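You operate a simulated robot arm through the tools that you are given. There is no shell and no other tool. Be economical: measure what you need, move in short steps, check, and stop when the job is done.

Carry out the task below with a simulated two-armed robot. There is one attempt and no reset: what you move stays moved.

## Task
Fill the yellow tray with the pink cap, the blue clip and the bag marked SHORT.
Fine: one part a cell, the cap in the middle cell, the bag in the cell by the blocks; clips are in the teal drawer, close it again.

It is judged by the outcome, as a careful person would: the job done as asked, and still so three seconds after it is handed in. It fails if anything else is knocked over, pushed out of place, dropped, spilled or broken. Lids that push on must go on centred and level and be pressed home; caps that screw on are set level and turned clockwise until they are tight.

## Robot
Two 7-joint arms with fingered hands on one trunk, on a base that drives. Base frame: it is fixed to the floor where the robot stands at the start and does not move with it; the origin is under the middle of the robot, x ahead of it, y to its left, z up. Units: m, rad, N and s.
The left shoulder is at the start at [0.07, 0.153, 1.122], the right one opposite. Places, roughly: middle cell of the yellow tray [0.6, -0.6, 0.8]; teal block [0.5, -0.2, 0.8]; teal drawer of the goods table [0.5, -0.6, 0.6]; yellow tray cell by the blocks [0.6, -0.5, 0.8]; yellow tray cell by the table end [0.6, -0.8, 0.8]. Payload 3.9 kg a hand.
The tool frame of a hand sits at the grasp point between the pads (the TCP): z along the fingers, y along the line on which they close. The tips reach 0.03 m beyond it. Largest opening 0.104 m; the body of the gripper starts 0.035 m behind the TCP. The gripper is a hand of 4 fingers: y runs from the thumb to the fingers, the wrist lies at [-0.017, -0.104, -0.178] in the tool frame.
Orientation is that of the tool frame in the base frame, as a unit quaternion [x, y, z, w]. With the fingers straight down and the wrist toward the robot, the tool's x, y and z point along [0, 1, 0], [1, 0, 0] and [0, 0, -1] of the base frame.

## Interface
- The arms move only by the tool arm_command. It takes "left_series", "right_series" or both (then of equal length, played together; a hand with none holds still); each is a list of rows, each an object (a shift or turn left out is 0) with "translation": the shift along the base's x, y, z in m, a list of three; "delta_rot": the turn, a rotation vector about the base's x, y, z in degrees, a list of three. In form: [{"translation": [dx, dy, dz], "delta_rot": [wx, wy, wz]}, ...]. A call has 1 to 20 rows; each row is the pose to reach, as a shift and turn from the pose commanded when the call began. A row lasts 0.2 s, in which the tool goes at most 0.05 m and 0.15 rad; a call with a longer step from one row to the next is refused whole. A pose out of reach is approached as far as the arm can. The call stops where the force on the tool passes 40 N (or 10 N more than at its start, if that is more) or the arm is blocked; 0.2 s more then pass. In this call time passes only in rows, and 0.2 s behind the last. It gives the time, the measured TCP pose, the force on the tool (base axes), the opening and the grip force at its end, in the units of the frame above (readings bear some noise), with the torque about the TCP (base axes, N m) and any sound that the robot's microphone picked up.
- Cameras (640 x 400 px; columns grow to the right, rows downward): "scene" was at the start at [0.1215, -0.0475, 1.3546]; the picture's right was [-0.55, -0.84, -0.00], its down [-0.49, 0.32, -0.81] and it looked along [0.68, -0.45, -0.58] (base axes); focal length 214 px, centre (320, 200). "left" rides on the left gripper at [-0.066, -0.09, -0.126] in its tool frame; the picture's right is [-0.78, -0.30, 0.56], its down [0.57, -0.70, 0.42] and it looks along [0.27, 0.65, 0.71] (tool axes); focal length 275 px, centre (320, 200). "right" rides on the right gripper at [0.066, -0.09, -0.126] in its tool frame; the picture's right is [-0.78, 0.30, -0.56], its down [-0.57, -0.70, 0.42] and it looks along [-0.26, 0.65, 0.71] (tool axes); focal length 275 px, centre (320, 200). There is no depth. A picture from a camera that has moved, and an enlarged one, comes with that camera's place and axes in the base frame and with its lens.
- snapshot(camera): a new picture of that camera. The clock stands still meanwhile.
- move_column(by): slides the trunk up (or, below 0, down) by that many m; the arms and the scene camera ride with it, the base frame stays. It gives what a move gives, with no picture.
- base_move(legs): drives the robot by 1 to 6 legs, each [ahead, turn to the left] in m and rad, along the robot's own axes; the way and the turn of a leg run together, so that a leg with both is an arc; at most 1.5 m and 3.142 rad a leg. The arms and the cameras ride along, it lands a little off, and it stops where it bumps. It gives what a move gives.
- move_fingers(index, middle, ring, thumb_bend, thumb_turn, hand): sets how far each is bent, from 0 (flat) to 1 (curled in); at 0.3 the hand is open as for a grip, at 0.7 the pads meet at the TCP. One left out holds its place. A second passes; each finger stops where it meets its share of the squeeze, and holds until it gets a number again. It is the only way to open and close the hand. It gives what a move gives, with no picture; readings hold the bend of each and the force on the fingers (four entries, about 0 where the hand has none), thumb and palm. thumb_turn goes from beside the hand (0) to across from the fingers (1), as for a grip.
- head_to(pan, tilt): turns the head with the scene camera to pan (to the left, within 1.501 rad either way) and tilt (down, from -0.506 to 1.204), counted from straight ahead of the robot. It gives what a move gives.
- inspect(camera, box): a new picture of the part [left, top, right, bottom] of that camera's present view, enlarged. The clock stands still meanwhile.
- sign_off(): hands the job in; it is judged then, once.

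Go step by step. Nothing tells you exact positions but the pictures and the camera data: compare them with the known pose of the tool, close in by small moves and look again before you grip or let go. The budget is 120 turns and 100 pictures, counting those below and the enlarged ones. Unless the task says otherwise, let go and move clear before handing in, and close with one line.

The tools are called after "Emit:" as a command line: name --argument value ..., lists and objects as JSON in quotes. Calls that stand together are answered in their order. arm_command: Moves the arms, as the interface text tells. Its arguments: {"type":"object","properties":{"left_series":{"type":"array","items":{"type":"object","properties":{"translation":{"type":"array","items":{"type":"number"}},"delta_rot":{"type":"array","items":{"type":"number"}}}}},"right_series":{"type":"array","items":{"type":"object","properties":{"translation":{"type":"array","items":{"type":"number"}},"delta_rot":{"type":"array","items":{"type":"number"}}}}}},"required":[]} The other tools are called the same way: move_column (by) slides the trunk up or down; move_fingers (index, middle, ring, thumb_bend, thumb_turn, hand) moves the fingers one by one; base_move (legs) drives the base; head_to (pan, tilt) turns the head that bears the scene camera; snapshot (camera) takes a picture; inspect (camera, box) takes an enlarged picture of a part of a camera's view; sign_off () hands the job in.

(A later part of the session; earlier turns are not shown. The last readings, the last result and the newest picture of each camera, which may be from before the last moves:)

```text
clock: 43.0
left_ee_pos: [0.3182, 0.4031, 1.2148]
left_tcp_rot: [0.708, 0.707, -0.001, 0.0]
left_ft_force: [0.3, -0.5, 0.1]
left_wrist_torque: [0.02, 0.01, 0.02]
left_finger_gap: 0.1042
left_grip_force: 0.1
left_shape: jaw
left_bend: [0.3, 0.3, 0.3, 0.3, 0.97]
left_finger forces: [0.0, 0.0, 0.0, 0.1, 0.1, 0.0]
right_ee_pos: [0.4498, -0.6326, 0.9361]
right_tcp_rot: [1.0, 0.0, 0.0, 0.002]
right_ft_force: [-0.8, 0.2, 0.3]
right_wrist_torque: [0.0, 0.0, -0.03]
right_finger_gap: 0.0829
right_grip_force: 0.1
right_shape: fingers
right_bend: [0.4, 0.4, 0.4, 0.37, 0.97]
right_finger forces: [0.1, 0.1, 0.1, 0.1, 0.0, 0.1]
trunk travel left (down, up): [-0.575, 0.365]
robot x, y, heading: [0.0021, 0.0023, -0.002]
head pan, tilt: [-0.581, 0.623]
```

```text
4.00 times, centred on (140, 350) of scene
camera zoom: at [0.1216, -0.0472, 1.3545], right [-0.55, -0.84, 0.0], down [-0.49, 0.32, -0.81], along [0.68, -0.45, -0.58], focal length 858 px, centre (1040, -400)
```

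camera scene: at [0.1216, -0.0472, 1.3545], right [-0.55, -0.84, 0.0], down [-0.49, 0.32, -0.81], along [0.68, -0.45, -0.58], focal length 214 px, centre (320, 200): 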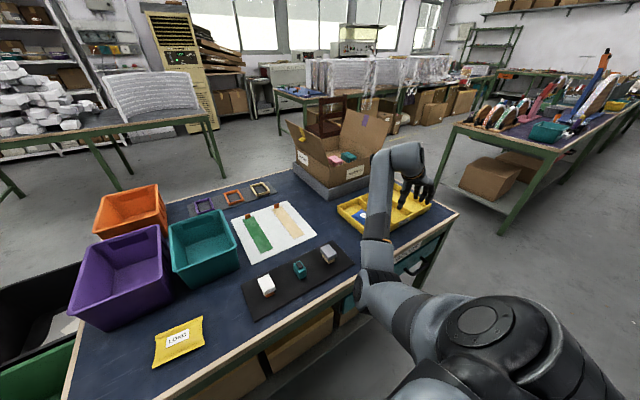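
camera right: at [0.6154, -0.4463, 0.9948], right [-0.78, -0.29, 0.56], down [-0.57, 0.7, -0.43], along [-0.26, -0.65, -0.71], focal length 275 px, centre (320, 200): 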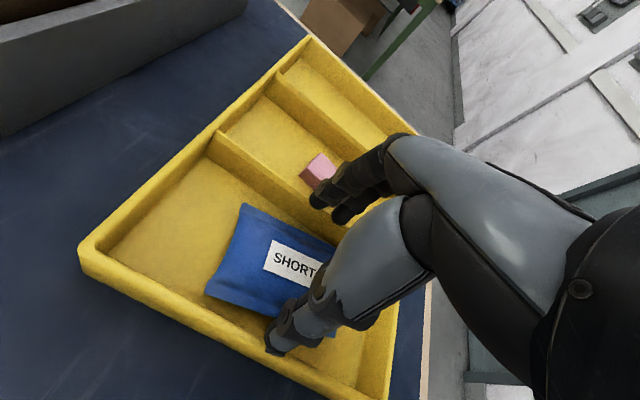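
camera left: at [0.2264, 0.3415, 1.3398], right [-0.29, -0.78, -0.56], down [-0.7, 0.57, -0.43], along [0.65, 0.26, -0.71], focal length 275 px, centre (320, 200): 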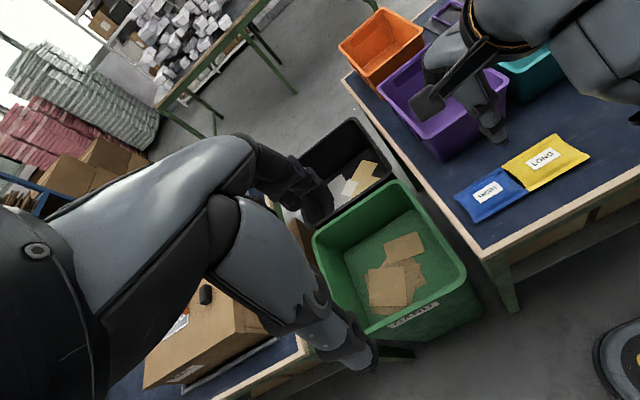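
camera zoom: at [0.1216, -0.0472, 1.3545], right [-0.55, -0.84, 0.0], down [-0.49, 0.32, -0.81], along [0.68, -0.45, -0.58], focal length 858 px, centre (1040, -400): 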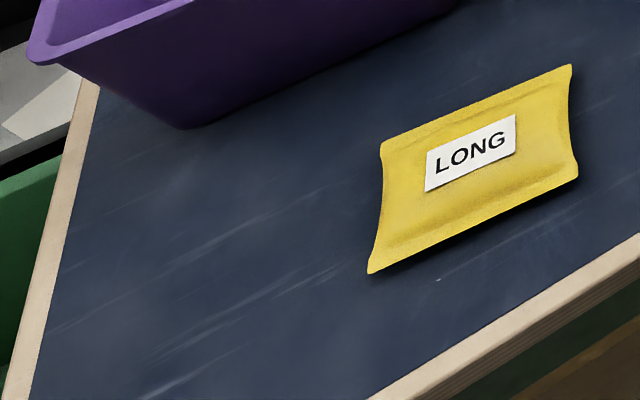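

LONG was shifted about 2.7 cm toward −y and turned about 7°. I'll set it back with the left hand, approaching above it first.

Emit:
arm_command --left_series '[{"translation": [0.02, -0.035, 0], "delta_rot": [0, 0, -1]}, {"translation": [0.04, -0.075, 0], "delta_rot": [0, 0, -2]}, {"translation": [0.06, -0.115, -0.01], "delta_rot": [0, 0, -3]}, {"translation": [0.08, -0.155, -0.02], "delta_rot": [0, 0, -4]}, {"translation": [0.1, -0.195, -0.04], "delta_rot": [0, 0, -5]}, {"translation": [0.12, -0.23, -0.06], "delta_rot": [0, 0, -6]}, {"translation": [0.135, -0.26, -0.09], "delta_rot": [0, 0, -7]}, {"translation": [0.15, -0.285, -0.12], "delta_rot": [0, 0, -7]}, {"translation": [0.157, -0.304, -0.16], "delta_rot": [0, 0, -7]}, {"translation": [0.157, -0.304, -0.2], "delta_rot": [0, 0, -7]}, {"translation": [0.157, -0.304, -0.24], "delta_rot": [0, 0, -7]}, {"translation": [0.157, -0.304, -0.28], "delta_rot": [0, 0, -7]}, {"translation": [0.157, -0.304, -0.315], "delta_rot": [0, 0, -7]}]'

Emit:
snapshot --camera "left"

Emit:
inspect --camera "scene" --box '[60, 240, 260, 400]'

```text
clock: 45.9
left_ee_pos: [0.4756, 0.0997, 0.8975]
left_tcp_rot: [0.748, 0.663, 0.001, 0.001]
left_ft_force: [-0.5, -0.2, -0.2]
left_wrist_torque: [0.02, 0.0, 0.01]
left_finger_gap: 0.104
left_grip_force: 0.0
left_shape: jaw
left_bend: [0.3, 0.3, 0.3, 0.3, 0.97]
left_finger forces: [0.1, 0.1, 0.0, 0.0, 0.0, 0.0]
right_ee_pos: [0.4511, -0.633, 0.9365]
right_tcp_rot: [1.0, 0.001, 0.0, 0.002]
right_ft_force: [0.2, -0.7, 0.0]
right_wrist_torque: [-0.02, 0.02, 0.0]
right_finger_gap: 0.0831
right_grip_force: 0.0
right_shape: fingers
right_bend: [0.4, 0.4, 0.4, 0.37, 0.97]
right_finger forces: [0.0, 0.0, 0.1, 0.0, 0.0, 0.0]
trunk travel left (down, up): [-0.575, 0.365]
robot x, y, heading: [-0.0017, -0.0007, -0.004]
head pan, tilt: [-0.581, 0.623]
```

```text
45 pictures are left
camera left: at [0.3786, 0.0465, 1.0235], right [-0.39, -0.73, -0.56], down [-0.63, 0.65, -0.43], along [0.68, 0.18, -0.71], focal length 275 px, centre (320, 200)
```

left: 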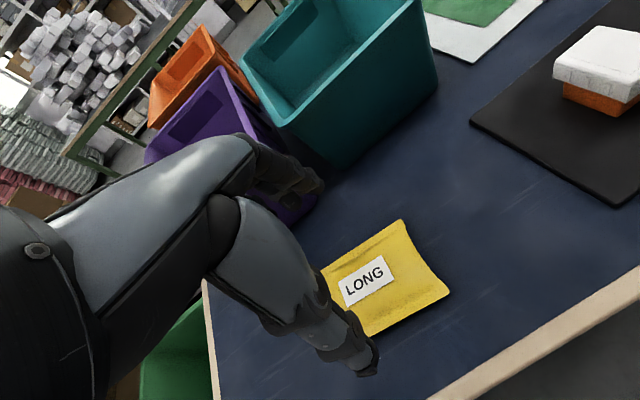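

```text
2.50 times, centred on (160, 320) of scene
camera zoom: at [0.122, -0.0471, 1.3546], right [-0.55, -0.84, 0.0], down [-0.49, 0.32, -0.81], along [0.68, -0.45, -0.58], focal length 536 px, centre (720, -100)
```

zoom: 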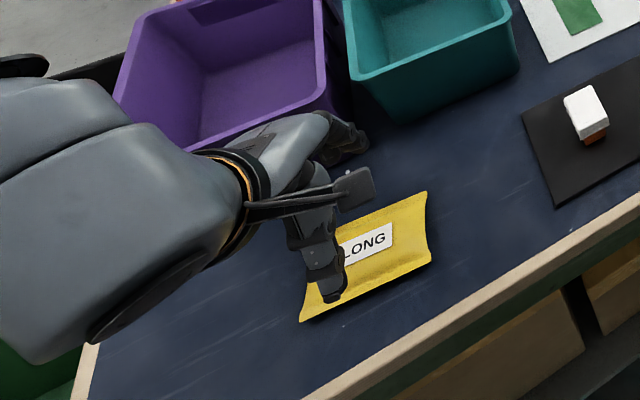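

The left hand is aligned over LONG (centre 0.474, 0.101). I come down around it.

Emit:
arm_command --left_series '[{"translation": [-0.001, 0.001, -0.03]}, {"translation": [-0.001, 0.001, -0.05]}, {"translation": [-0.001, 0.001, -0.061]}]'

Emit:
move_fingers --hand "left" --index 0.44 --middle 0.44 --ring 0.44 --thumb_bend 0.44

Emit:
snapshot --camera "left"

```text
clock: 46.6
left_ee_pos: [0.4746, 0.0989, 0.8383]
left_tcp_rot: [0.749, 0.662, 0.001, 0.001]
left_ft_force: [-0.9, -0.2, 0.7]
left_wrist_torque: [0.02, -0.01, 0.0]
left_finger_gap: 0.1038
left_grip_force: 0.0
left_shape: jaw
left_bend: [0.3, 0.3, 0.3, 0.3, 0.97]
left_finger forces: [0.1, 0.1, 0.1, 0.1, 0.0, 0.0]
right_ee_pos: [0.4507, -0.6333, 0.9361]
right_tcp_rot: [1.0, 0.0, 0.0, 0.002]
right_ft_force: [0.3, -0.6, -0.7]
right_wrist_torque: [0.01, 0.02, 0.01]
right_finger_gap: 0.0831
right_grip_force: 0.1
right_shape: fingers
right_bend: [0.4, 0.4, 0.4, 0.37, 0.97]
right_finger forces: [0.0, 0.0, 0.0, 0.0, 0.1, 0.1]
trunk travel left (down, up): [-0.575, 0.365]
robot x, y, heading: [-0.0021, -0.0006, 0.001]
head pan, tilt: [-0.581, 0.623]
```

```text
clock: 47.6
left_ee_pos: [0.4736, 0.0994, 0.8388]
left_tcp_rot: [0.748, 0.663, 0.0, -0.001]
left_ft_force: [-0.4, 0.2, -0.1]
left_wrist_torque: [0.01, 0.01, 0.02]
left_finger_gap: 0.0706
left_grip_force: 0.2
left_shape: fingers
left_bend: [0.44, 0.44, 0.44, 0.44, 0.97]
left_finger forces: [0.2, 0.0, 0.0, 0.0, 0.2, 0.0]
right_ee_pos: [0.4499, -0.6338, 0.9358]
right_tcp_rot: [1.0, 0.0, 0.0, 0.001]
right_ft_force: [-0.1, 0.5, 0.5]
right_wrist_torque: [-0.04, -0.03, -0.03]
right_finger_gap: 0.0832
right_grip_force: 0.2
right_shape: fingers
right_bend: [0.4, 0.4, 0.4, 0.37, 0.97]
right_finger forces: [0.1, 0.1, 0.1, 0.1, 0.0, 0.0]
trunk travel left (down, up): [-0.575, 0.365]
robot x, y, heading: [0.004, -0.0009, -0.006]
head pan, tilt: [-0.581, 0.623]
```

```text
43 pictures are left
camera left: at [0.3764, 0.0447, 0.9646], right [-0.39, -0.73, -0.56], down [-0.63, 0.65, -0.43], along [0.68, 0.18, -0.71], focal length 275 px, centre (320, 200)
```

left: 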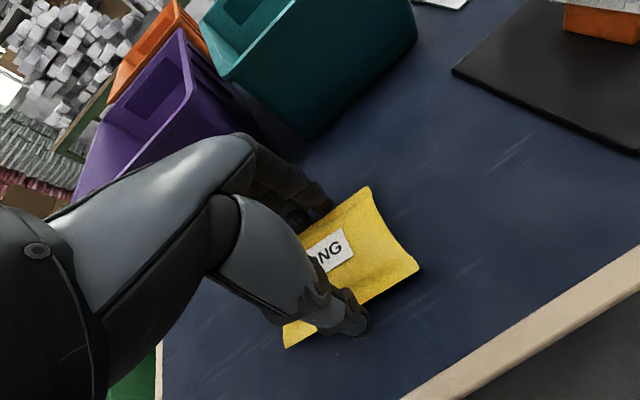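

Just touching. I tighten for a light hold, lift a few mm, shift +y 2.6 cm, turn back 7°, and set down.

Emit:
move_fingers --hand "left" --index 0.53 --middle 0.53 --ring 0.53 --thumb_bend 0.53

Emit:
arm_command --left_series '[{"translation": [0, 0, 0.008]}, {"translation": [0, 0.01, 0.012], "delta_rot": [0, 0, 3]}, {"translation": [0, 0.02, 0.012], "delta_rot": [0, 0, 6]}, {"translation": [0, 0.026, 0.012], "delta_rot": [0, 0, 7]}]'

Emit:
inspect --camera "scene" --box '[60, 300, 220, 400]'

```text
clock: 48.6
left_ee_pos: [0.4737, 0.0989, 0.8396]
left_tcp_rot: [0.749, 0.663, 0.001, 0.0]
left_ft_force: [1.3, 0.5, 3.2]
left_wrist_torque: [0.04, 0.04, -0.02]
left_finger_gap: 0.066
left_grip_force: 8.9
left_shape: fingers
left_bend: [0.48, 0.49, 0.5, 0.44, 0.96]
left_finger forces: [3.8, 3.7, 1.8, 0.1, 8.4, 0.1]
right_ee_pos: [0.4494, -0.6339, 0.9365]
right_tcp_rot: [1.0, 0.0, 0.0, 0.002]
right_ft_force: [0.7, -0.2, 0.8]
right_wrist_torque: [0.0, -0.01, 0.02]
right_finger_gap: 0.083
right_grip_force: 0.1
right_shape: fingers
right_bend: [0.4, 0.4, 0.4, 0.37, 0.97]
right_finger forces: [0.0, 0.1, 0.0, 0.0, 0.0, 0.0]
trunk travel left (down, up): [-0.575, 0.365]
robot x, y, heading: [0.0031, -0.0024, -0.004]
head pan, tilt: [-0.581, 0.623]
```

```text
clock: 49.6
left_ee_pos: [0.4718, 0.1264, 0.8513]
left_tcp_rot: [0.707, 0.707, 0.0, 0.001]
left_ft_force: [0.0, -2.0, 3.9]
left_wrist_torque: [-0.05, 0.1, 0.01]
left_finger_gap: 0.0529
left_grip_force: 3.0
left_shape: fingers
left_bend: [0.51, 0.52, 0.53, 0.5, 0.97]
left_finger forces: [1.7, 0.7, 0.0, 0.0, 3.5, 0.0]
right_ee_pos: [0.4499, -0.6335, 0.9365]
right_tcp_rot: [1.0, 0.0, 0.0, 0.001]
right_ft_force: [-0.1, 0.2, 0.1]
right_wrist_torque: [0.02, -0.02, -0.04]
right_finger_gap: 0.083
right_grip_force: 0.1
right_shape: fingers
right_bend: [0.4, 0.4, 0.4, 0.37, 0.97]
right_finger forces: [0.1, 0.1, 0.0, 0.0, 0.0, 0.0]
trunk travel left (down, up): [-0.575, 0.365]
robot x, y, heading: [0.001, 0.0016, -0.004]
head pan, tilt: [-0.581, 0.623]
```

```text
4.00 times, centred on (140, 350) of scene
camera zoom: at [0.1211, -0.0476, 1.3546], right [-0.55, -0.83, 0.0], down [-0.49, 0.32, -0.81], along [0.68, -0.45, -0.58], focal length 858 px, centre (1040, -400)
```

zoom: 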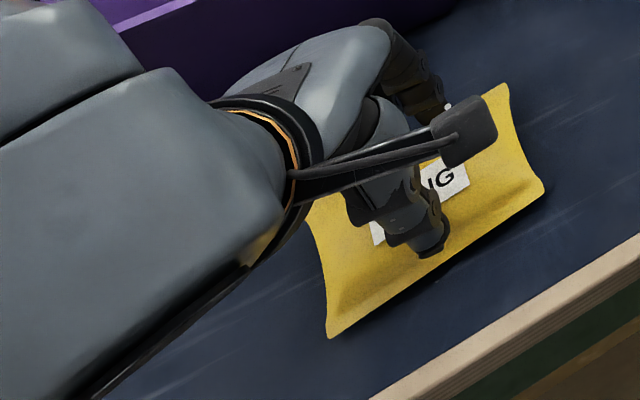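

The grip slid up over the bag, but the bag moved along. I open and rise to see where it lies.

Emit:
move_fingers --hand "left" --index 0.3 --middle 0.3 --ring 0.3 --thumb_bend 0.3

Emit:
arm_command --left_series '[{"translation": [0, 0, 0.04]}, {"translation": [0, 0.03, 0.07]}, {"translation": [-0.02, 0.07, 0.09]}, {"translation": [-0.04, 0.11, 0.1]}, {"translation": [-0.06, 0.15, 0.11]}]'

Emit:
inspect --camera "scene" --box '[60, 300, 220, 400]'

```text
clock: 50.6
left_ee_pos: [0.4738, 0.1265, 0.8513]
left_tcp_rot: [0.707, 0.707, 0.0, 0.001]
left_ft_force: [-0.7, 1.2, -0.8]
left_wrist_torque: [-0.02, -0.01, 0.02]
left_finger_gap: 0.1044
left_grip_force: 0.0
left_shape: fingers
left_bend: [0.3, 0.3, 0.3, 0.3, 0.97]
left_finger forces: [0.1, 0.1, 0.0, 0.0, 0.0, 0.1]
right_ee_pos: [0.4502, -0.6321, 0.9361]
right_tcp_rot: [1.0, -0.001, 0.0, 0.002]
right_ft_force: [0.1, 0.1, -0.3]
right_wrist_torque: [-0.03, 0.01, 0.0]
right_finger_gap: 0.0831
right_grip_force: 0.0
right_shape: fingers
right_bend: [0.4, 0.4, 0.4, 0.37, 0.97]
right_finger forces: [0.0, 0.1, 0.0, 0.1, 0.0, 0.1]
trunk travel left (down, up): [-0.575, 0.365]
robot x, y, heading: [0.0031, 0.0019, -0.001]
head pan, tilt: [-0.581, 0.623]
```

```text
clock: 51.9
left_ee_pos: [0.4101, 0.2732, 0.9625]
left_tcp_rot: [0.708, 0.706, 0.001, 0.001]
left_ft_force: [-0.1, 0.1, 0.0]
left_wrist_torque: [0.02, -0.02, 0.01]
left_finger_gap: 0.1043
left_grip_force: 0.1
left_shape: fingers
left_bend: [0.3, 0.3, 0.3, 0.3, 0.97]
left_finger forces: [0.0, 0.1, 0.1, 0.1, 0.0, 0.0]
right_ee_pos: [0.4481, -0.6336, 0.9364]
right_tcp_rot: [1.0, 0.001, 0.001, 0.002]
right_ft_force: [-0.1, -0.3, 0.2]
right_wrist_torque: [0.0, -0.04, 0.07]
right_finger_gap: 0.0831
right_grip_force: 0.2
right_shape: fingers
right_bend: [0.4, 0.4, 0.4, 0.37, 0.97]
right_finger forces: [0.1, 0.1, 0.0, 0.0, 0.1, 0.0]
trunk travel left (down, up): [-0.575, 0.365]
robot x, y, heading: [-0.0, 0.0011, -0.004]
head pan, tilt: [-0.581, 0.623]
```

```text
4.00 times, centred on (140, 350) of scene
camera zoom: at [0.119, -0.0483, 1.3548], right [-0.55, -0.84, 0.0], down [-0.49, 0.32, -0.81], along [0.68, -0.45, -0.58], focal length 858 px, centre (1040, -400)
```

zoom: 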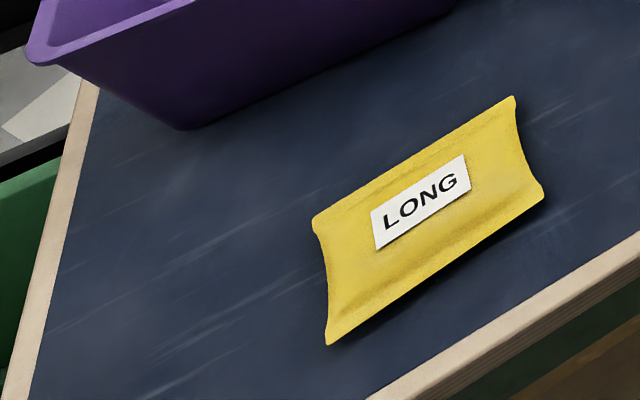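

LONG is back within about a centimetre of its place. Next is the drawer: I retract the left hand and bring the right hand in front of the table to see the handle.

Emit:
arm_command --left_series '[{"translation": [-0.02, 0.02, 0.03]}, {"translation": [-0.04, 0.04, 0.06]}, {"translation": [-0.06, 0.06, 0.09]}, {"translation": [-0.08, 0.08, 0.12]}, {"translation": [-0.1, 0.1, 0.15]}, {"translation": [-0.1, 0.11, 0.18]}, {"translation": [-0.1, 0.12, 0.21]}, {"translation": [-0.1, 0.12, 0.24]}, {"translation": [-0.1, 0.12, 0.25]}, {"translation": [-0.1, 0.12, 0.25]}, {"translation": [-0.1, 0.12, 0.25]}, {"translation": [-0.1, 0.12, 0.25]}]' --right_series '[{"translation": [-0.015, 0, 0.02], "delta_rot": [0, 0, 7.5]}, {"translation": [-0.03, 0, 0.03], "delta_rot": [0, 0, 15]}, {"translation": [-0.05, 0, 0.03], "delta_rot": [0, 0, 22.5]}, {"translation": [-0.07, 0, 0.03], "delta_rot": [0, 0, 30]}, {"translation": [-0.09, 0, 0.03], "delta_rot": [0, 0, 37.5]}, {"translation": [-0.11, 0, 0.03], "delta_rot": [0, 0, 45]}, {"translation": [-0.13, 0, 0.03], "delta_rot": [0, 0, 52.5]}, {"translation": [-0.15, 0, 0.03], "delta_rot": [0, 0, 60]}, {"translation": [-0.17, 0, 0.03], "delta_rot": [0, 0, 67.5]}, {"translation": [-0.18, 0, 0.03], "delta_rot": [0, 0, 75]}, {"translation": [-0.19, 0, 0.03], "delta_rot": [0, 0, 82.5]}, {"translation": [-0.2, 0, 0.03], "delta_rot": [0, 0, 90]}]'

Emit:
snapshot --camera "right"

Emit:
inspect --camera "scene" --box '[330, 160, 450, 320]'

```text
clock: 54.5
left_ee_pos: [0.3144, 0.3978, 1.2088]
left_tcp_rot: [0.707, 0.707, -0.001, 0.0]
left_ft_force: [-0.3, -0.4, 0.4]
left_wrist_torque: [-0.01, 0.03, -0.03]
left_finger_gap: 0.1045
left_grip_force: 0.0
left_shape: fingers
left_bend: [0.3, 0.3, 0.3, 0.3, 0.97]
left_finger forces: [0.0, 0.1, 0.1, 0.0, 0.1, 0.1]
left hand out of reach, approached as far as the arm can: row 3, 4, 5, 6, 7
right_ee_pos: [0.2504, -0.6322, 0.9673]
right_tcp_rot: [0.706, 0.709, 0.001, 0.002]
right_ft_force: [-0.2, 0.5, -0.7]
right_wrist_torque: [-0.03, 0.02, -0.01]
right_finger_gap: 0.0835
right_grip_force: 0.0
right_shape: fingers
right_bend: [0.4, 0.4, 0.4, 0.37, 0.97]
right_finger forces: [0.0, 0.0, 0.1, 0.0, 0.0, 0.0]
trunk travel left (down, up): [-0.575, 0.365]
robot x, y, heading: [0.0004, 0.0025, -0.003]
head pan, tilt: [-0.581, 0.623]
```

```text
40 pictures are left
camera right: at [0.1607, -0.5666, 1.0928], right [0.3, -0.78, 0.56], down [-0.7, -0.57, -0.43], along [0.65, -0.26, -0.71], focal length 275 px, centre (320, 200)
```

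right: 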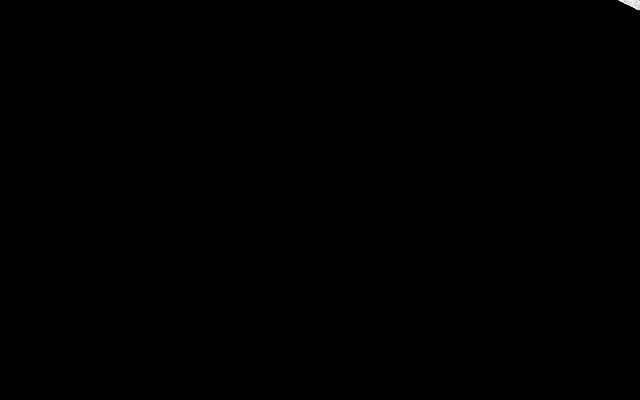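

```text
2.50 times, centred on (390, 240) of scene
camera zoom: at [0.1216, -0.0471, 1.3546], right [-0.55, -0.83, 0.0], down [-0.49, 0.32, -0.81], along [0.68, -0.45, -0.58], focal length 536 px, centre (145, 100)
```

zoom: 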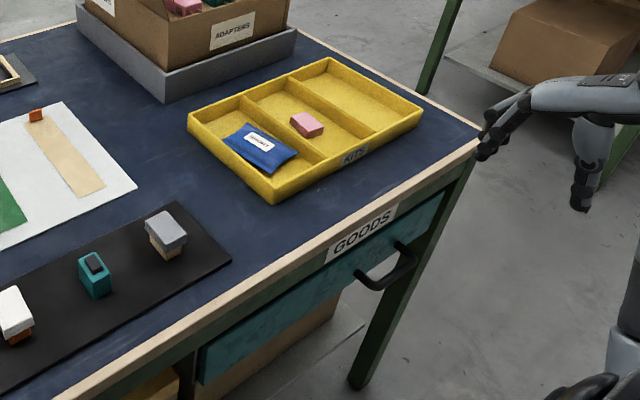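

The drawer handle is at about x 0.355, y −0.69, z 0.62, just below and in front of the table edge. I lower the trunk and turn the head for a second line of sight.

Emit:
move_column --by -0.2

Emit:
head_to --pan -0.95 --tilt 0.7

Emit:
snapshot --camera "scene"

```text
clock: 56.6
left_ee_pos: [0.3138, 0.3986, 1.0099]
left_tcp_rot: [0.708, 0.707, -0.001, 0.0]
left_ft_force: [-0.4, 0.6, -0.3]
left_wrist_torque: [0.01, 0.02, 0.01]
left_finger_gap: 0.1044
left_grip_force: 0.0
left_shape: fingers
left_bend: [0.3, 0.3, 0.3, 0.3, 0.97]
left_finger forces: [0.0, 0.0, 0.0, 0.1, 0.0, 0.1]
right_ee_pos: [0.2507, -0.6328, 0.7662]
right_tcp_rot: [0.707, 0.707, 0.001, 0.001]
right_ft_force: [0.0, -0.1, 0.2]
right_wrist_torque: [-0.01, -0.05, 0.0]
right_finger_gap: 0.0833
right_grip_force: 0.0
right_shape: fingers
right_bend: [0.4, 0.4, 0.4, 0.37, 0.97]
right_finger forces: [0.1, 0.0, 0.1, 0.0, 0.0, 0.0]
trunk travel left (down, up): [-0.375, 0.565]
robot x, y, heading: [-0.0004, 0.0011, -0.001]
head pan, tilt: [-0.581, 0.623]
```

```text
clock: 57.5
left_ee_pos: [0.3137, 0.3978, 1.009]
left_tcp_rot: [0.708, 0.706, 0.0, 0.0]
left_ft_force: [0.7, 0.6, 0.6]
left_wrist_torque: [0.01, 0.01, 0.0]
left_finger_gap: 0.1045
left_grip_force: 0.1
left_shape: fingers
left_bend: [0.3, 0.3, 0.3, 0.3, 0.97]
left_finger forces: [0.0, 0.0, 0.0, 0.1, 0.0, 0.0]
right_ee_pos: [0.251, -0.6334, 0.7662]
right_tcp_rot: [0.707, 0.707, 0.001, 0.001]
right_ft_force: [-0.4, -0.7, 1.4]
right_wrist_torque: [0.02, -0.02, 0.0]
right_finger_gap: 0.0835
right_grip_force: 0.0
right_shape: fingers
right_bend: [0.4, 0.4, 0.4, 0.37, 0.97]
right_finger forces: [0.1, 0.0, 0.1, 0.0, 0.1, 0.1]
trunk travel left (down, up): [-0.375, 0.565]
robot x, y, heading: [0.0013, -0.0018, -0.002]
head pan, tilt: [-0.949, 0.7]
```

```text
38 pictures are left
camera scene: at [0.0977, -0.0683, 1.148], right [-0.81, -0.58, 0.0], down [-0.37, 0.52, -0.77], along [0.45, -0.62, -0.64], focal length 214 px, centre (320, 200)
```

scene: 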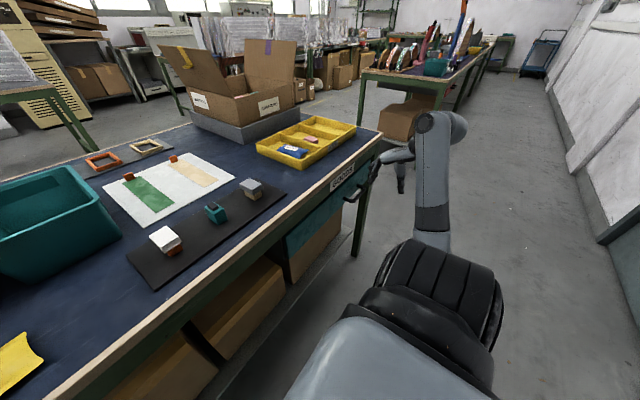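

Emit:
inspect --camera "scene" --box '[280, 130, 440, 250]'

```text
3.33 times, centred on (360, 190) of scene
camera zoom: at [0.0977, -0.0683, 1.148], right [-0.81, -0.58, 0.0], down [-0.37, 0.52, -0.77], along [0.45, -0.62, -0.64], focal length 715 px, centre (187, 233)
```

zoom: 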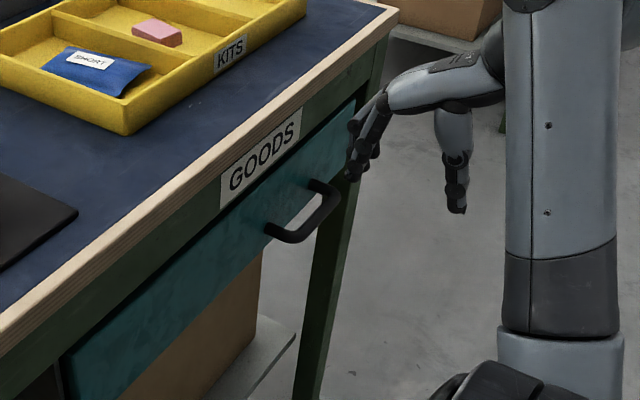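

The handle bar is at about x 0.352, y −0.625…−0.725, z 0.632. I pitch the hand forward (about 60°) to a pre-grasp point just in front of it, with the fingers partly closed.

Emit:
move_fingers --hand "right" --index 0.46 --middle 0.46 --ring 0.46 --thumb_bend 0.4

Emit:
arm_command --right_series '[{"translation": [-0.005, -0.005, -0.01], "delta_rot": [0, -7.5, 0]}, {"translation": [-0.01, -0.01, -0.02], "delta_rot": [0, -15, 0]}, {"translation": [-0.01, -0.015, -0.03], "delta_rot": [0, -22.5, 0]}, {"translation": [-0.01, -0.02, -0.04], "delta_rot": [0, -30, 0]}, {"translation": [-0.01, -0.025, -0.05], "delta_rot": [0, -37.5, 0]}, {"translation": [-0.01, -0.03, -0.06], "delta_rot": [0, -45, 0]}, {"translation": [-0.01, -0.035, -0.07], "delta_rot": [0, -52.5, 0]}, {"translation": [-0.01, -0.042, -0.076], "delta_rot": [0, -60, 0]}]'

Emit:
inspect --camera "scene" --box '[280, 110, 480, 260]'

Emit:
snapshot --camera "right"

```text
clock: 58.5
left_ee_pos: [0.3147, 0.3991, 1.0096]
left_tcp_rot: [0.707, 0.707, -0.001, 0.0]
left_ft_force: [0.1, 0.8, 0.0]
left_wrist_torque: [-0.03, -0.01, -0.02]
left_finger_gap: 0.1045
left_grip_force: 0.1
left_shape: fingers
left_bend: [0.3, 0.3, 0.3, 0.3, 0.97]
left_finger forces: [0.0, 0.0, 0.1, 0.1, 0.0, 0.1]
right_ee_pos: [0.2511, -0.633, 0.7674]
right_tcp_rot: [0.707, 0.707, 0.002, 0.001]
right_ft_force: [-0.5, 0.5, 0.6]
right_wrist_torque: [0.01, -0.01, 0.03]
right_finger_gap: 0.0723
right_grip_force: 0.1
right_shape: fingers
right_bend: [0.46, 0.46, 0.46, 0.4, 0.97]
right_finger forces: [0.1, 0.1, 0.0, 0.0, 0.1, 0.0]
trunk travel left (down, up): [-0.375, 0.565]
robot x, y, heading: [-0.0037, -0.0003, -0.001]
head pan, tilt: [-0.949, 0.7]
```

```text
clock: 60.3
left_ee_pos: [0.314, 0.399, 1.0102]
left_tcp_rot: [0.707, 0.707, 0.001, 0.0]
left_ft_force: [-0.1, -0.8, 0.6]
left_wrist_torque: [0.01, -0.03, -0.01]
left_finger_gap: 0.1044
left_grip_force: 0.0
left_shape: fingers
left_bend: [0.3, 0.3, 0.3, 0.3, 0.97]
left_finger forces: [0.0, 0.0, 0.1, 0.1, 0.0, 0.1]
right_ee_pos: [0.2409, -0.676, 0.6902]
right_tcp_rot: [0.611, 0.612, 0.356, 0.356]
right_ft_force: [0.1, 0.4, -0.7]
right_wrist_torque: [-0.02, -0.02, 0.01]
right_finger_gap: 0.0721
right_grip_force: 0.0
right_shape: fingers
right_bend: [0.46, 0.46, 0.46, 0.4, 0.97]
right_finger forces: [0.1, 0.0, 0.1, 0.1, 0.0, 0.0]
trunk travel left (down, up): [-0.375, 0.565]
robot x, y, heading: [0.0017, 0.0006, -0.003]
head pan, tilt: [-0.949, 0.7]
```

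```text
2.67 times, centred on (380, 185) of scene
camera zoom: at [0.0977, -0.0687, 1.148], right [-0.81, -0.58, 0.0], down [-0.37, 0.52, -0.76], along [0.44, -0.62, -0.64], focal length 572 px, centre (160, 240)
```

zoom: 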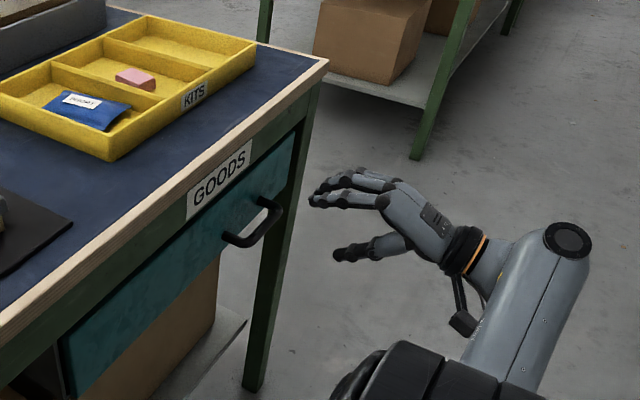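

```text
35 pictures are left
camera right: at [0.0876, -0.6085, 0.6747], right [-0.34, -0.78, 0.53], down [0.02, -0.57, -0.82], along [0.94, -0.26, 0.21], focal length 275 px, centre (320, 200)
```

right: 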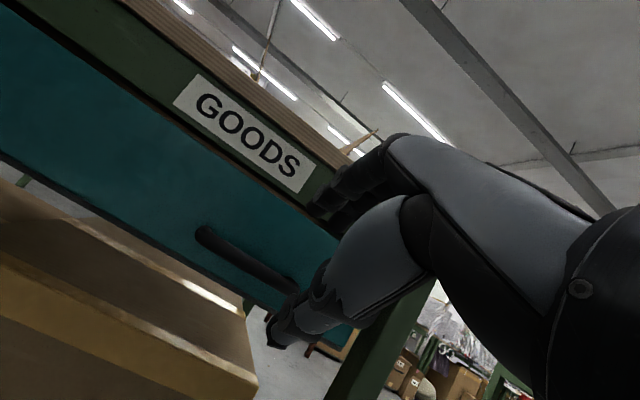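

The handle is in view; bar at z ≈ 0.643, centred y ≈ −0.667. I approach halfway and check.

Emit:
arm_command --right_series '[{"translation": [0.03, 0.008, -0.01]}, {"translation": [0.055, 0.009, -0.02]}, {"translation": [0.07, 0.009, -0.028]}]'

Emit:
snapshot --camera "right"

Emit:
inspect --camera "scene" --box '[310, 130, 410, 220]'

```text
clock: 61.1
left_ee_pos: [0.3149, 0.3972, 1.0101]
left_tcp_rot: [0.708, 0.706, 0.0, 0.0]
left_ft_force: [0.5, 0.4, -0.5]
left_wrist_torque: [-0.04, 0.01, -0.03]
left_finger_gap: 0.1045
left_grip_force: 0.0
left_shape: fingers
left_bend: [0.3, 0.3, 0.3, 0.3, 0.97]
left_finger forces: [0.1, 0.0, 0.0, 0.0, 0.1, 0.0]
right_ee_pos: [0.3122, -0.6657, 0.6606]
right_tcp_rot: [0.612, 0.613, 0.355, 0.354]
right_ft_force: [0.1, -0.3, -0.3]
right_wrist_torque: [0.0, 0.02, -0.02]
right_finger_gap: 0.0722
right_grip_force: 0.1
right_shape: fingers
right_bend: [0.46, 0.46, 0.46, 0.4, 0.97]
right_finger forces: [0.0, 0.0, 0.0, 0.1, 0.0, 0.1]
trunk travel left (down, up): [-0.375, 0.565]
robot x, y, heading: [0.0039, 0.0007, -0.001]
head pan, tilt: [-0.949, 0.7]
```

```text
34 pictures are left
camera right: at [0.1584, -0.599, 0.6461], right [-0.34, -0.78, 0.53], down [0.02, -0.57, -0.82], along [0.94, -0.26, 0.21], focal length 275 px, centre (320, 200)
```

right: 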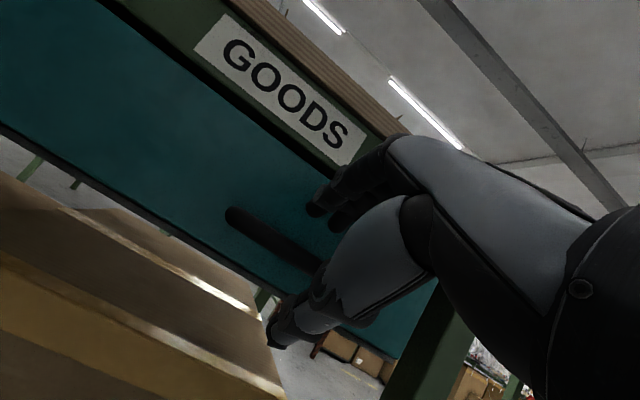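

```text
4.44 times, centred on (360, 175) of scene
camera zoom: at [0.0978, -0.0684, 1.1479], right [-0.81, -0.58, 0.0], down [-0.37, 0.52, -0.76], along [0.44, -0.62, -0.64], focal length 953 px, centre (142, 311)
```

zoom: 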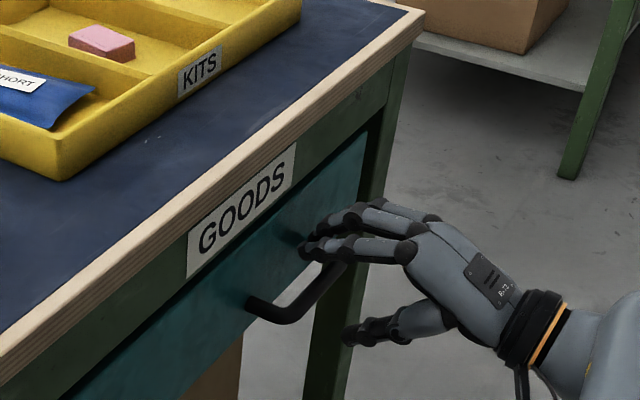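

The bar is exactly in line between thumb and fingers (x 0.351, z 0.645). Move in the last 2 cm and close.

Emit:
arm_command --right_series '[{"translation": [0.012, 0.003, -0.004]}, {"translation": [0.022, 0.005, -0.008]}]'

Emit:
move_fingers --hand "right" --index 0.7 --middle 0.7 --ring 0.7 --thumb_bend 0.65

Emit:
inspect --camera "scene" --box '[310, 130, 410, 220]'

```text
clock: 61.7
left_ee_pos: [0.313, 0.3988, 1.0096]
left_tcp_rot: [0.707, 0.707, 0.001, 0.003]
left_ft_force: [0.8, 0.7, -0.4]
left_wrist_torque: [-0.03, -0.01, 0.03]
left_finger_gap: 0.1043
left_grip_force: 0.1
left_shape: fingers
left_bend: [0.3, 0.3, 0.3, 0.3, 0.97]
left_finger forces: [0.1, 0.0, 0.0, 0.0, 0.0, 0.1]
right_ee_pos: [0.3295, -0.662, 0.6564]
right_tcp_rot: [0.612, 0.611, 0.354, 0.357]
right_ft_force: [-16.8, 2.2, 5.2]
right_wrist_torque: [-0.02, -0.63, 0.14]
right_finger_gap: 0.0709
right_grip_force: 8.1
right_shape: fingers
right_bend: [0.47, 0.46, 0.46, 0.4, 0.97]
right_finger forces: [15.1, 1.4, 0.1, 0.1, 0.0, 0.1]
trunk travel left (down, up): [-0.375, 0.565]
robot x, y, heading: [0.0054, 0.0006, 0.001]
head pan, tilt: [-0.949, 0.7]
```

```text
clock: 62.7
left_ee_pos: [0.314, 0.399, 1.0091]
left_tcp_rot: [0.707, 0.707, 0.0, 0.001]
left_ft_force: [0.1, 0.0, 0.2]
left_wrist_torque: [0.0, 0.03, 0.03]
left_finger_gap: 0.1045
left_grip_force: 0.0
left_shape: fingers
left_bend: [0.3, 0.3, 0.3, 0.3, 0.97]
left_finger forces: [0.0, 0.0, 0.0, 0.0, 0.0, 0.0]
right_ee_pos: [0.3326, -0.6601, 0.6536]
right_tcp_rot: [0.611, 0.612, 0.355, 0.354]
right_ft_force: [0.5, 0.4, 0.8]
right_wrist_torque: [0.01, 0.02, 0.04]
right_finger_gap: 0.0098
right_grip_force: 0.6
right_shape: fingers
right_bend: [0.7, 0.7, 0.69, 0.65, 0.97]
right_finger forces: [0.4, 0.1, 0.6, 0.1, 0.1, 0.0]
trunk travel left (down, up): [-0.375, 0.565]
robot x, y, heading: [0.0014, -0.004, 0.0]
head pan, tilt: [-0.949, 0.7]
```

```text
4.44 times, centred on (360, 175) of scene
camera zoom: at [0.0979, -0.0681, 1.1479], right [-0.81, -0.58, 0.0], down [-0.37, 0.52, -0.76], along [0.44, -0.62, -0.64], focal length 953 px, centre (142, 311)
```

zoom: 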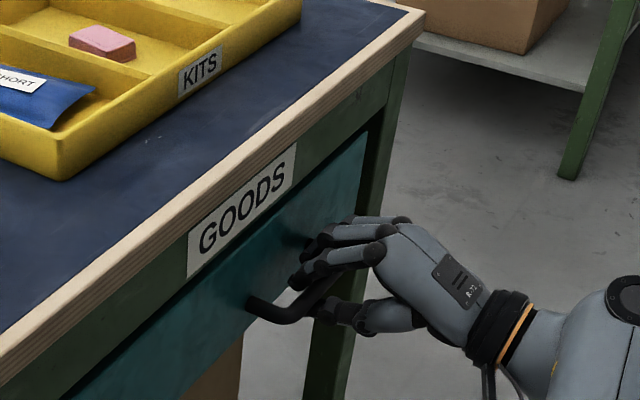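

The fingers curl behind the bar. I snug them a bit and pull gently.

Emit:
move_fingers --hand "right" --index 0.8 --middle 0.8 --ring 0.8 --thumb_bend 0.72

Emit:
arm_command --right_series '[{"translation": [-0.01, 0, 0]}, {"translation": [-0.02, 0, 0]}, {"translation": [-0.035, 0, 0]}, {"translation": [-0.05, 0, 0]}, {"translation": [-0.065, 0, 0]}, {"translation": [-0.08, 0, 0]}]'

Emit:
snapshot --camera "scene"

```text
clock: 63.7
left_ee_pos: [0.3141, 0.3981, 1.0086]
left_tcp_rot: [0.707, 0.707, -0.001, -0.001]
left_ft_force: [-0.2, 0.6, 0.2]
left_wrist_torque: [0.0, -0.01, 0.01]
left_finger_gap: 0.1044
left_grip_force: 0.1
left_shape: fingers
left_bend: [0.3, 0.3, 0.3, 0.3, 0.97]
left_finger forces: [0.0, 0.0, 0.1, 0.0, 0.0, 0.0]
right_ee_pos: [0.3322, -0.6605, 0.6535]
right_tcp_rot: [0.611, 0.612, 0.355, 0.355]
right_ft_force: [-1.5, 3.7, -3.3]
right_wrist_torque: [-0.22, -0.02, 0.22]
right_finger_gap: 0.0043
right_grip_force: 14.4
right_shape: fingers
right_bend: [0.79, 0.79, 0.79, 0.67, 0.96]
right_finger forces: [3.3, 3.9, 6.6, 0.0, 14.5, 0.0]
trunk travel left (down, up): [-0.375, 0.565]
robot x, y, heading: [0.0016, 0.0023, 0.001]
head pan, tilt: [-0.949, 0.7]
```

```text
clock: 65.1
left_ee_pos: [0.3149, 0.3984, 1.0091]
left_tcp_rot: [0.707, 0.707, -0.001, 0.001]
left_ft_force: [-0.3, -0.4, 0.1]
left_wrist_torque: [0.01, 0.01, 0.01]
left_finger_gap: 0.1043
left_grip_force: 0.1
left_shape: fingers
left_bend: [0.3, 0.3, 0.3, 0.3, 0.97]
left_finger forces: [0.0, 0.1, 0.0, 0.1, 0.1, 0.1]
right_ee_pos: [0.2501, -0.6601, 0.6531]
right_tcp_rot: [0.612, 0.612, 0.354, 0.354]
right_ft_force: [0.5, 8.0, -6.0]
right_wrist_torque: [-0.11, -0.01, 0.23]
right_finger_gap: 0.0043
right_grip_force: 14.4
right_shape: fingers
right_bend: [0.79, 0.79, 0.79, 0.67, 0.96]
right_finger forces: [3.5, 3.9, 6.7, 0.0, 15.0, 0.0]
trunk travel left (down, up): [-0.375, 0.565]
robot x, y, heading: [-0.0023, 0.0014, -0.001]
head pan, tilt: [-0.949, 0.7]
```

```text
31 pictures are left
camera scene: at [0.0977, -0.0681, 1.1479], right [-0.81, -0.58, 0.0], down [-0.37, 0.52, -0.76], along [0.44, -0.62, -0.64], focal length 214 px, centre (320, 200)
```

scene: 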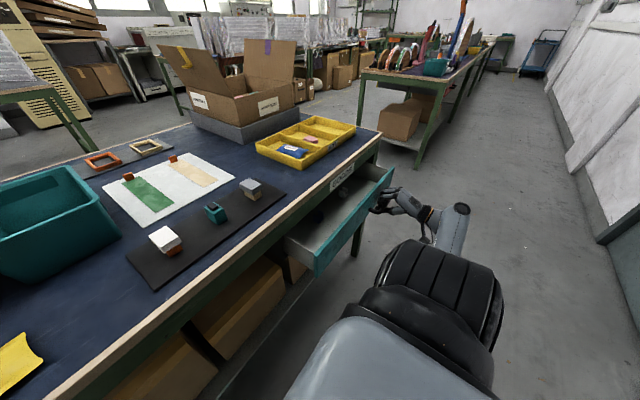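

The drawer is opening. I pull further until the contents are exposed.

Emit:
arm_command --right_series '[{"translation": [-0.015, 0, 0]}, {"translation": [-0.03, 0, 0]}, {"translation": [-0.045, 0, 0]}, {"translation": [-0.06, 0, 0]}, {"translation": [-0.075, 0, 0]}, {"translation": [-0.09, 0, 0]}, {"translation": [-0.1, 0, 0]}]'

Emit:
inspect --camera "scene" --box '[240, 130, 440, 290]'

```text
clock: 66.7
left_ee_pos: [0.3138, 0.3987, 1.0095]
left_tcp_rot: [0.707, 0.707, -0.001, 0.0]
left_ft_force: [-0.8, -0.8, 0.2]
left_wrist_torque: [0.0, 0.0, -0.01]
left_finger_gap: 0.1042
left_grip_force: 0.2
left_shape: fingers
left_bend: [0.3, 0.3, 0.3, 0.3, 0.97]
left_finger forces: [0.0, 0.1, 0.1, 0.1, 0.0, 0.0]
right_ee_pos: [0.1522, -0.6622, 0.6542]
right_tcp_rot: [0.612, 0.612, 0.354, 0.354]
right_ft_force: [0.4, 18.1, -13.1]
right_wrist_torque: [0.01, -0.07, 0.19]
right_finger_gap: 0.005
right_grip_force: 15.7
right_shape: fingers
right_bend: [0.79, 0.79, 0.79, 0.66, 0.94]
right_finger forces: [3.9, 3.7, 6.7, 0.0, 17.1, 0.0]
trunk travel left (down, up): [-0.375, 0.565]
robot x, y, heading: [0.0001, -0.0014, -0.003]
head pan, tilt: [-0.949, 0.7]
```

```text
2.50 times, centred on (340, 210) of scene
camera zoom: at [0.0979, -0.068, 1.1479], right [-0.81, -0.58, 0.0], down [-0.37, 0.52, -0.76], along [0.44, -0.62, -0.64], focal length 536 px, centre (270, 175)
```

zoom: 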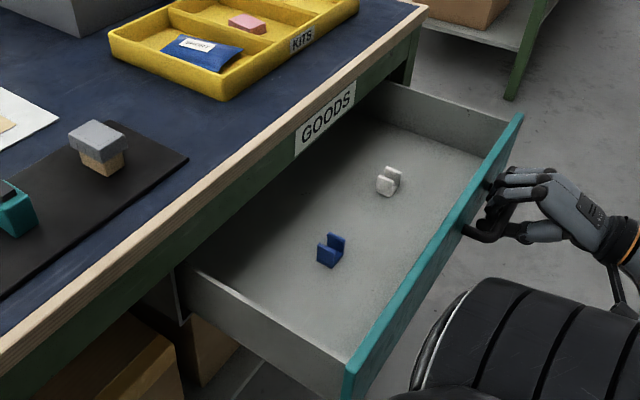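

The drawer is open and shows a blue and a white clip. I release the handle and back the hand out along its axis.

Emit:
move_fingers --hand "right" --index 0.42 --middle 0.42 --ring 0.42 --thumb_bend 0.38

Emit:
arm_command --right_series '[{"translation": [-0.017, 0, 0.01]}, {"translation": [-0.035, 0, 0.02]}, {"translation": [-0.05, 0, 0.035]}, {"translation": [-0.055, 0, 0.07]}, {"translation": [-0.055, 0, 0.11]}, {"translation": [-0.055, 0, 0.15]}, {"translation": [-0.055, 0, 0.19]}]'

Emit:
snapshot --camera "scene"

```text
clock: 67.7
left_ee_pos: [0.3153, 0.3982, 1.0092]
left_tcp_rot: [0.707, 0.707, 0.0, 0.0]
left_ft_force: [0.5, -0.1, -0.1]
left_wrist_torque: [0.03, -0.05, 0.0]
left_finger_gap: 0.1045
left_grip_force: 0.1
left_shape: fingers
left_bend: [0.3, 0.3, 0.3, 0.3, 0.97]
left_finger forces: [0.0, 0.0, 0.0, 0.0, 0.0, 0.0]
right_ee_pos: [0.1525, -0.661, 0.6562]
right_tcp_rot: [0.611, 0.612, 0.354, 0.355]
right_ft_force: [0.3, -0.7, 0.4]
right_wrist_torque: [0.02, -0.02, -0.01]
right_finger_gap: 0.0791
right_grip_force: 0.0
right_shape: fingers
right_bend: [0.42, 0.42, 0.42, 0.38, 0.97]
right_finger forces: [0.1, 0.0, 0.0, 0.0, 0.0, 0.1]
trunk travel left (down, up): [-0.375, 0.565]
robot x, y, heading: [0.0014, 0.0002, -0.0]
head pan, tilt: [-0.949, 0.7]
```

```text
clock: 69.3
left_ee_pos: [0.3145, 0.3995, 1.0093]
left_tcp_rot: [0.707, 0.708, 0.0, 0.001]
left_ft_force: [0.2, -0.4, -0.3]
left_wrist_torque: [-0.02, 0.02, 0.0]
left_finger_gap: 0.1046
left_grip_force: 0.0
left_shape: fingers
left_bend: [0.3, 0.3, 0.3, 0.3, 0.97]
left_finger forces: [0.0, 0.0, 0.1, 0.0, 0.0, 0.0]
right_ee_pos: [0.1025, -0.6602, 0.8454]
right_tcp_rot: [0.611, 0.612, 0.356, 0.354]
right_ft_force: [-0.2, 0.4, 1.1]
right_wrist_torque: [0.03, 0.01, -0.04]
right_finger_gap: 0.079
right_grip_force: 0.1
right_shape: fingers
right_bend: [0.42, 0.42, 0.42, 0.38, 0.97]
right_finger forces: [0.0, 0.0, 0.0, 0.1, 0.0, 0.0]
trunk travel left (down, up): [-0.375, 0.565]
robot x, y, heading: [0.0014, 0.0009, -0.004]
head pan, tilt: [-0.949, 0.7]
```

```text
29 pictures are left
camera scene: at [0.0977, -0.0676, 1.1479], right [-0.81, -0.58, 0.0], down [-0.37, 0.52, -0.77], along [0.44, -0.62, -0.64], focal length 214 px, centre (320, 200)
```

scene: 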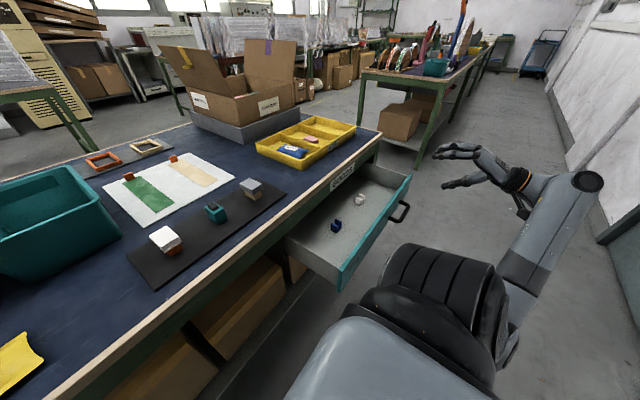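

Now I level the hand again above the open drawer, then will turn it to approach the blue clip with fingers closing along y.

Emit:
arm_command --right_series '[{"translation": [0.01, 0, 0.01], "delta_rot": [0, 7.5, 0]}, {"translation": [0.025, 0, 0.02], "delta_rot": [0, 15, 0]}, {"translation": [0.04, 0, 0.03], "delta_rot": [0, 22.5, 0]}, {"translation": [0.06, 0, 0.04], "delta_rot": [0, 30, 0]}, {"translation": [0.08, 0, 0.05], "delta_rot": [0, 37.5, 0]}, {"translation": [0.1, 0.0, 0.05], "delta_rot": [0, 45, 0]}, {"translation": [0.12, 0.0, 0.05], "delta_rot": [0, 52.5, 0]}, {"translation": [0.14, 0.0, 0.05], "delta_rot": [0, 60, 0]}]'

Emit:
arm_command --right_series '[{"translation": [0.01, 0.015, 0], "delta_rot": [0, 0, -7.5]}, {"translation": [0.02, 0.03, 0], "delta_rot": [0, 0, -15]}, {"translation": [0.03, 0.045, 0], "delta_rot": [0, 0, -22.5]}, {"translation": [0.04, 0.06, 0], "delta_rot": [0, 0, -30]}, {"translation": [0.045, 0.075, 0], "delta_rot": [0, 0, -37.5]}, {"translation": [0.05, 0.09, 0], "delta_rot": [0, 0, -45]}, {"translation": [0.055, 0.105, 0], "delta_rot": [0, 0, -52.5]}, {"translation": [0.06, 0.12, 0], "delta_rot": [0, 0, -60]}, {"translation": [0.06, 0.135, 0], "delta_rot": [0, 0, -67.5]}, {"translation": [0.06, 0.15, 0], "delta_rot": [0, 0, -75]}, {"translation": [0.06, 0.16, 0], "delta_rot": [0, 0, -82.5]}, {"translation": [0.06, 0.165, 0], "delta_rot": [0, 0, -90]}]'

Emit:
snapshot --camera "right"

Emit:
inspect --camera "scene" --box '[290, 150, 430, 270]'

```text
clock: 71.1
left_ee_pos: [0.315, 0.3984, 1.009]
left_tcp_rot: [0.706, 0.708, -0.001, 0.0]
left_ft_force: [-0.7, 0.0, -0.8]
left_wrist_torque: [0.01, 0.01, 0.0]
left_finger_gap: 0.1045
left_grip_force: 0.0
left_shape: fingers
left_bend: [0.3, 0.3, 0.3, 0.3, 0.97]
left_finger forces: [0.0, 0.1, 0.0, 0.0, 0.0, 0.0]
right_ee_pos: [0.2392, -0.6605, 0.8944]
right_tcp_rot: [0.708, 0.707, 0.0, 0.0]
right_ft_force: [-0.3, 0.3, -0.2]
right_wrist_torque: [0.0, 0.0, 0.01]
right_finger_gap: 0.0791
right_grip_force: 0.0
right_shape: fingers
right_bend: [0.42, 0.42, 0.42, 0.38, 0.97]
right_finger forces: [0.0, 0.0, 0.0, 0.0, 0.0, 0.0]
trunk travel left (down, up): [-0.375, 0.565]
robot x, y, heading: [0.0012, 0.0001, -0.0]
head pan, tilt: [-0.949, 0.7]
```

```text
clock: 73.7
left_ee_pos: [0.3138, 0.3988, 1.0084]
left_tcp_rot: [0.708, 0.707, -0.001, 0.001]
left_ft_force: [-0.4, -0.6, -0.1]
left_wrist_torque: [-0.01, 0.06, 0.0]
left_finger_gap: 0.1044
left_grip_force: 0.0
left_shape: fingers
left_bend: [0.3, 0.3, 0.3, 0.3, 0.97]
left_finger forces: [0.0, 0.0, 0.0, 0.1, 0.0, 0.0]
right_ee_pos: [0.2991, -0.4949, 0.8931]
right_tcp_rot: [1.0, 0.001, 0.001, 0.002]
right_ft_force: [0.3, 0.2, 0.2]
right_wrist_torque: [0.01, 0.02, 0.01]
right_finger_gap: 0.0796
right_grip_force: 0.0
right_shape: fingers
right_bend: [0.42, 0.42, 0.42, 0.38, 0.97]
right_finger forces: [0.0, 0.0, 0.0, 0.0, 0.0, 0.0]
trunk travel left (down, up): [-0.375, 0.565]
robot x, y, heading: [0.0005, 0.0014, 0.002]
head pan, tilt: [-0.949, 0.7]
```

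```text
28 pictures are left
camera right: at [0.3652, -0.4047, 1.0197], right [-0.78, -0.3, 0.56], down [-0.57, 0.7, -0.43], along [-0.26, -0.65, -0.71], focal length 275 px, centre (320, 200)
```

right: 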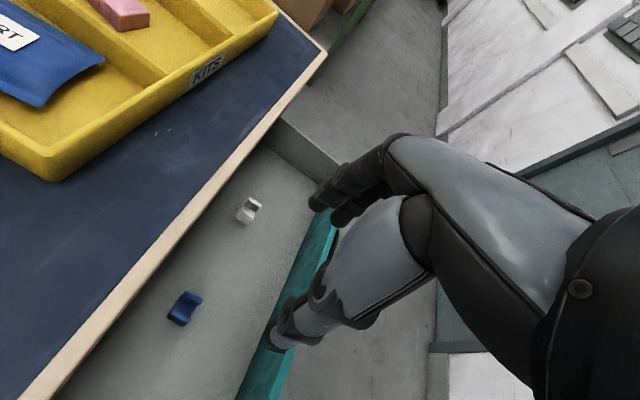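

```text
3.33 times, centred on (360, 210) of scene
camera zoom: at [0.098, -0.0677, 1.1479], right [-0.81, -0.58, 0.0], down [-0.37, 0.52, -0.76], along [0.44, -0.62, -0.64], focal length 715 px, centre (187, 167)
```

zoom: 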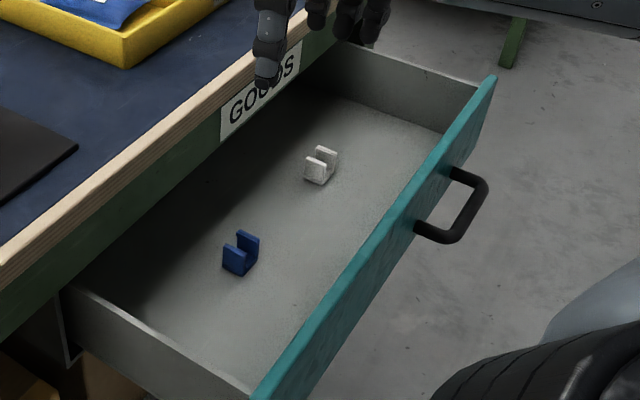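

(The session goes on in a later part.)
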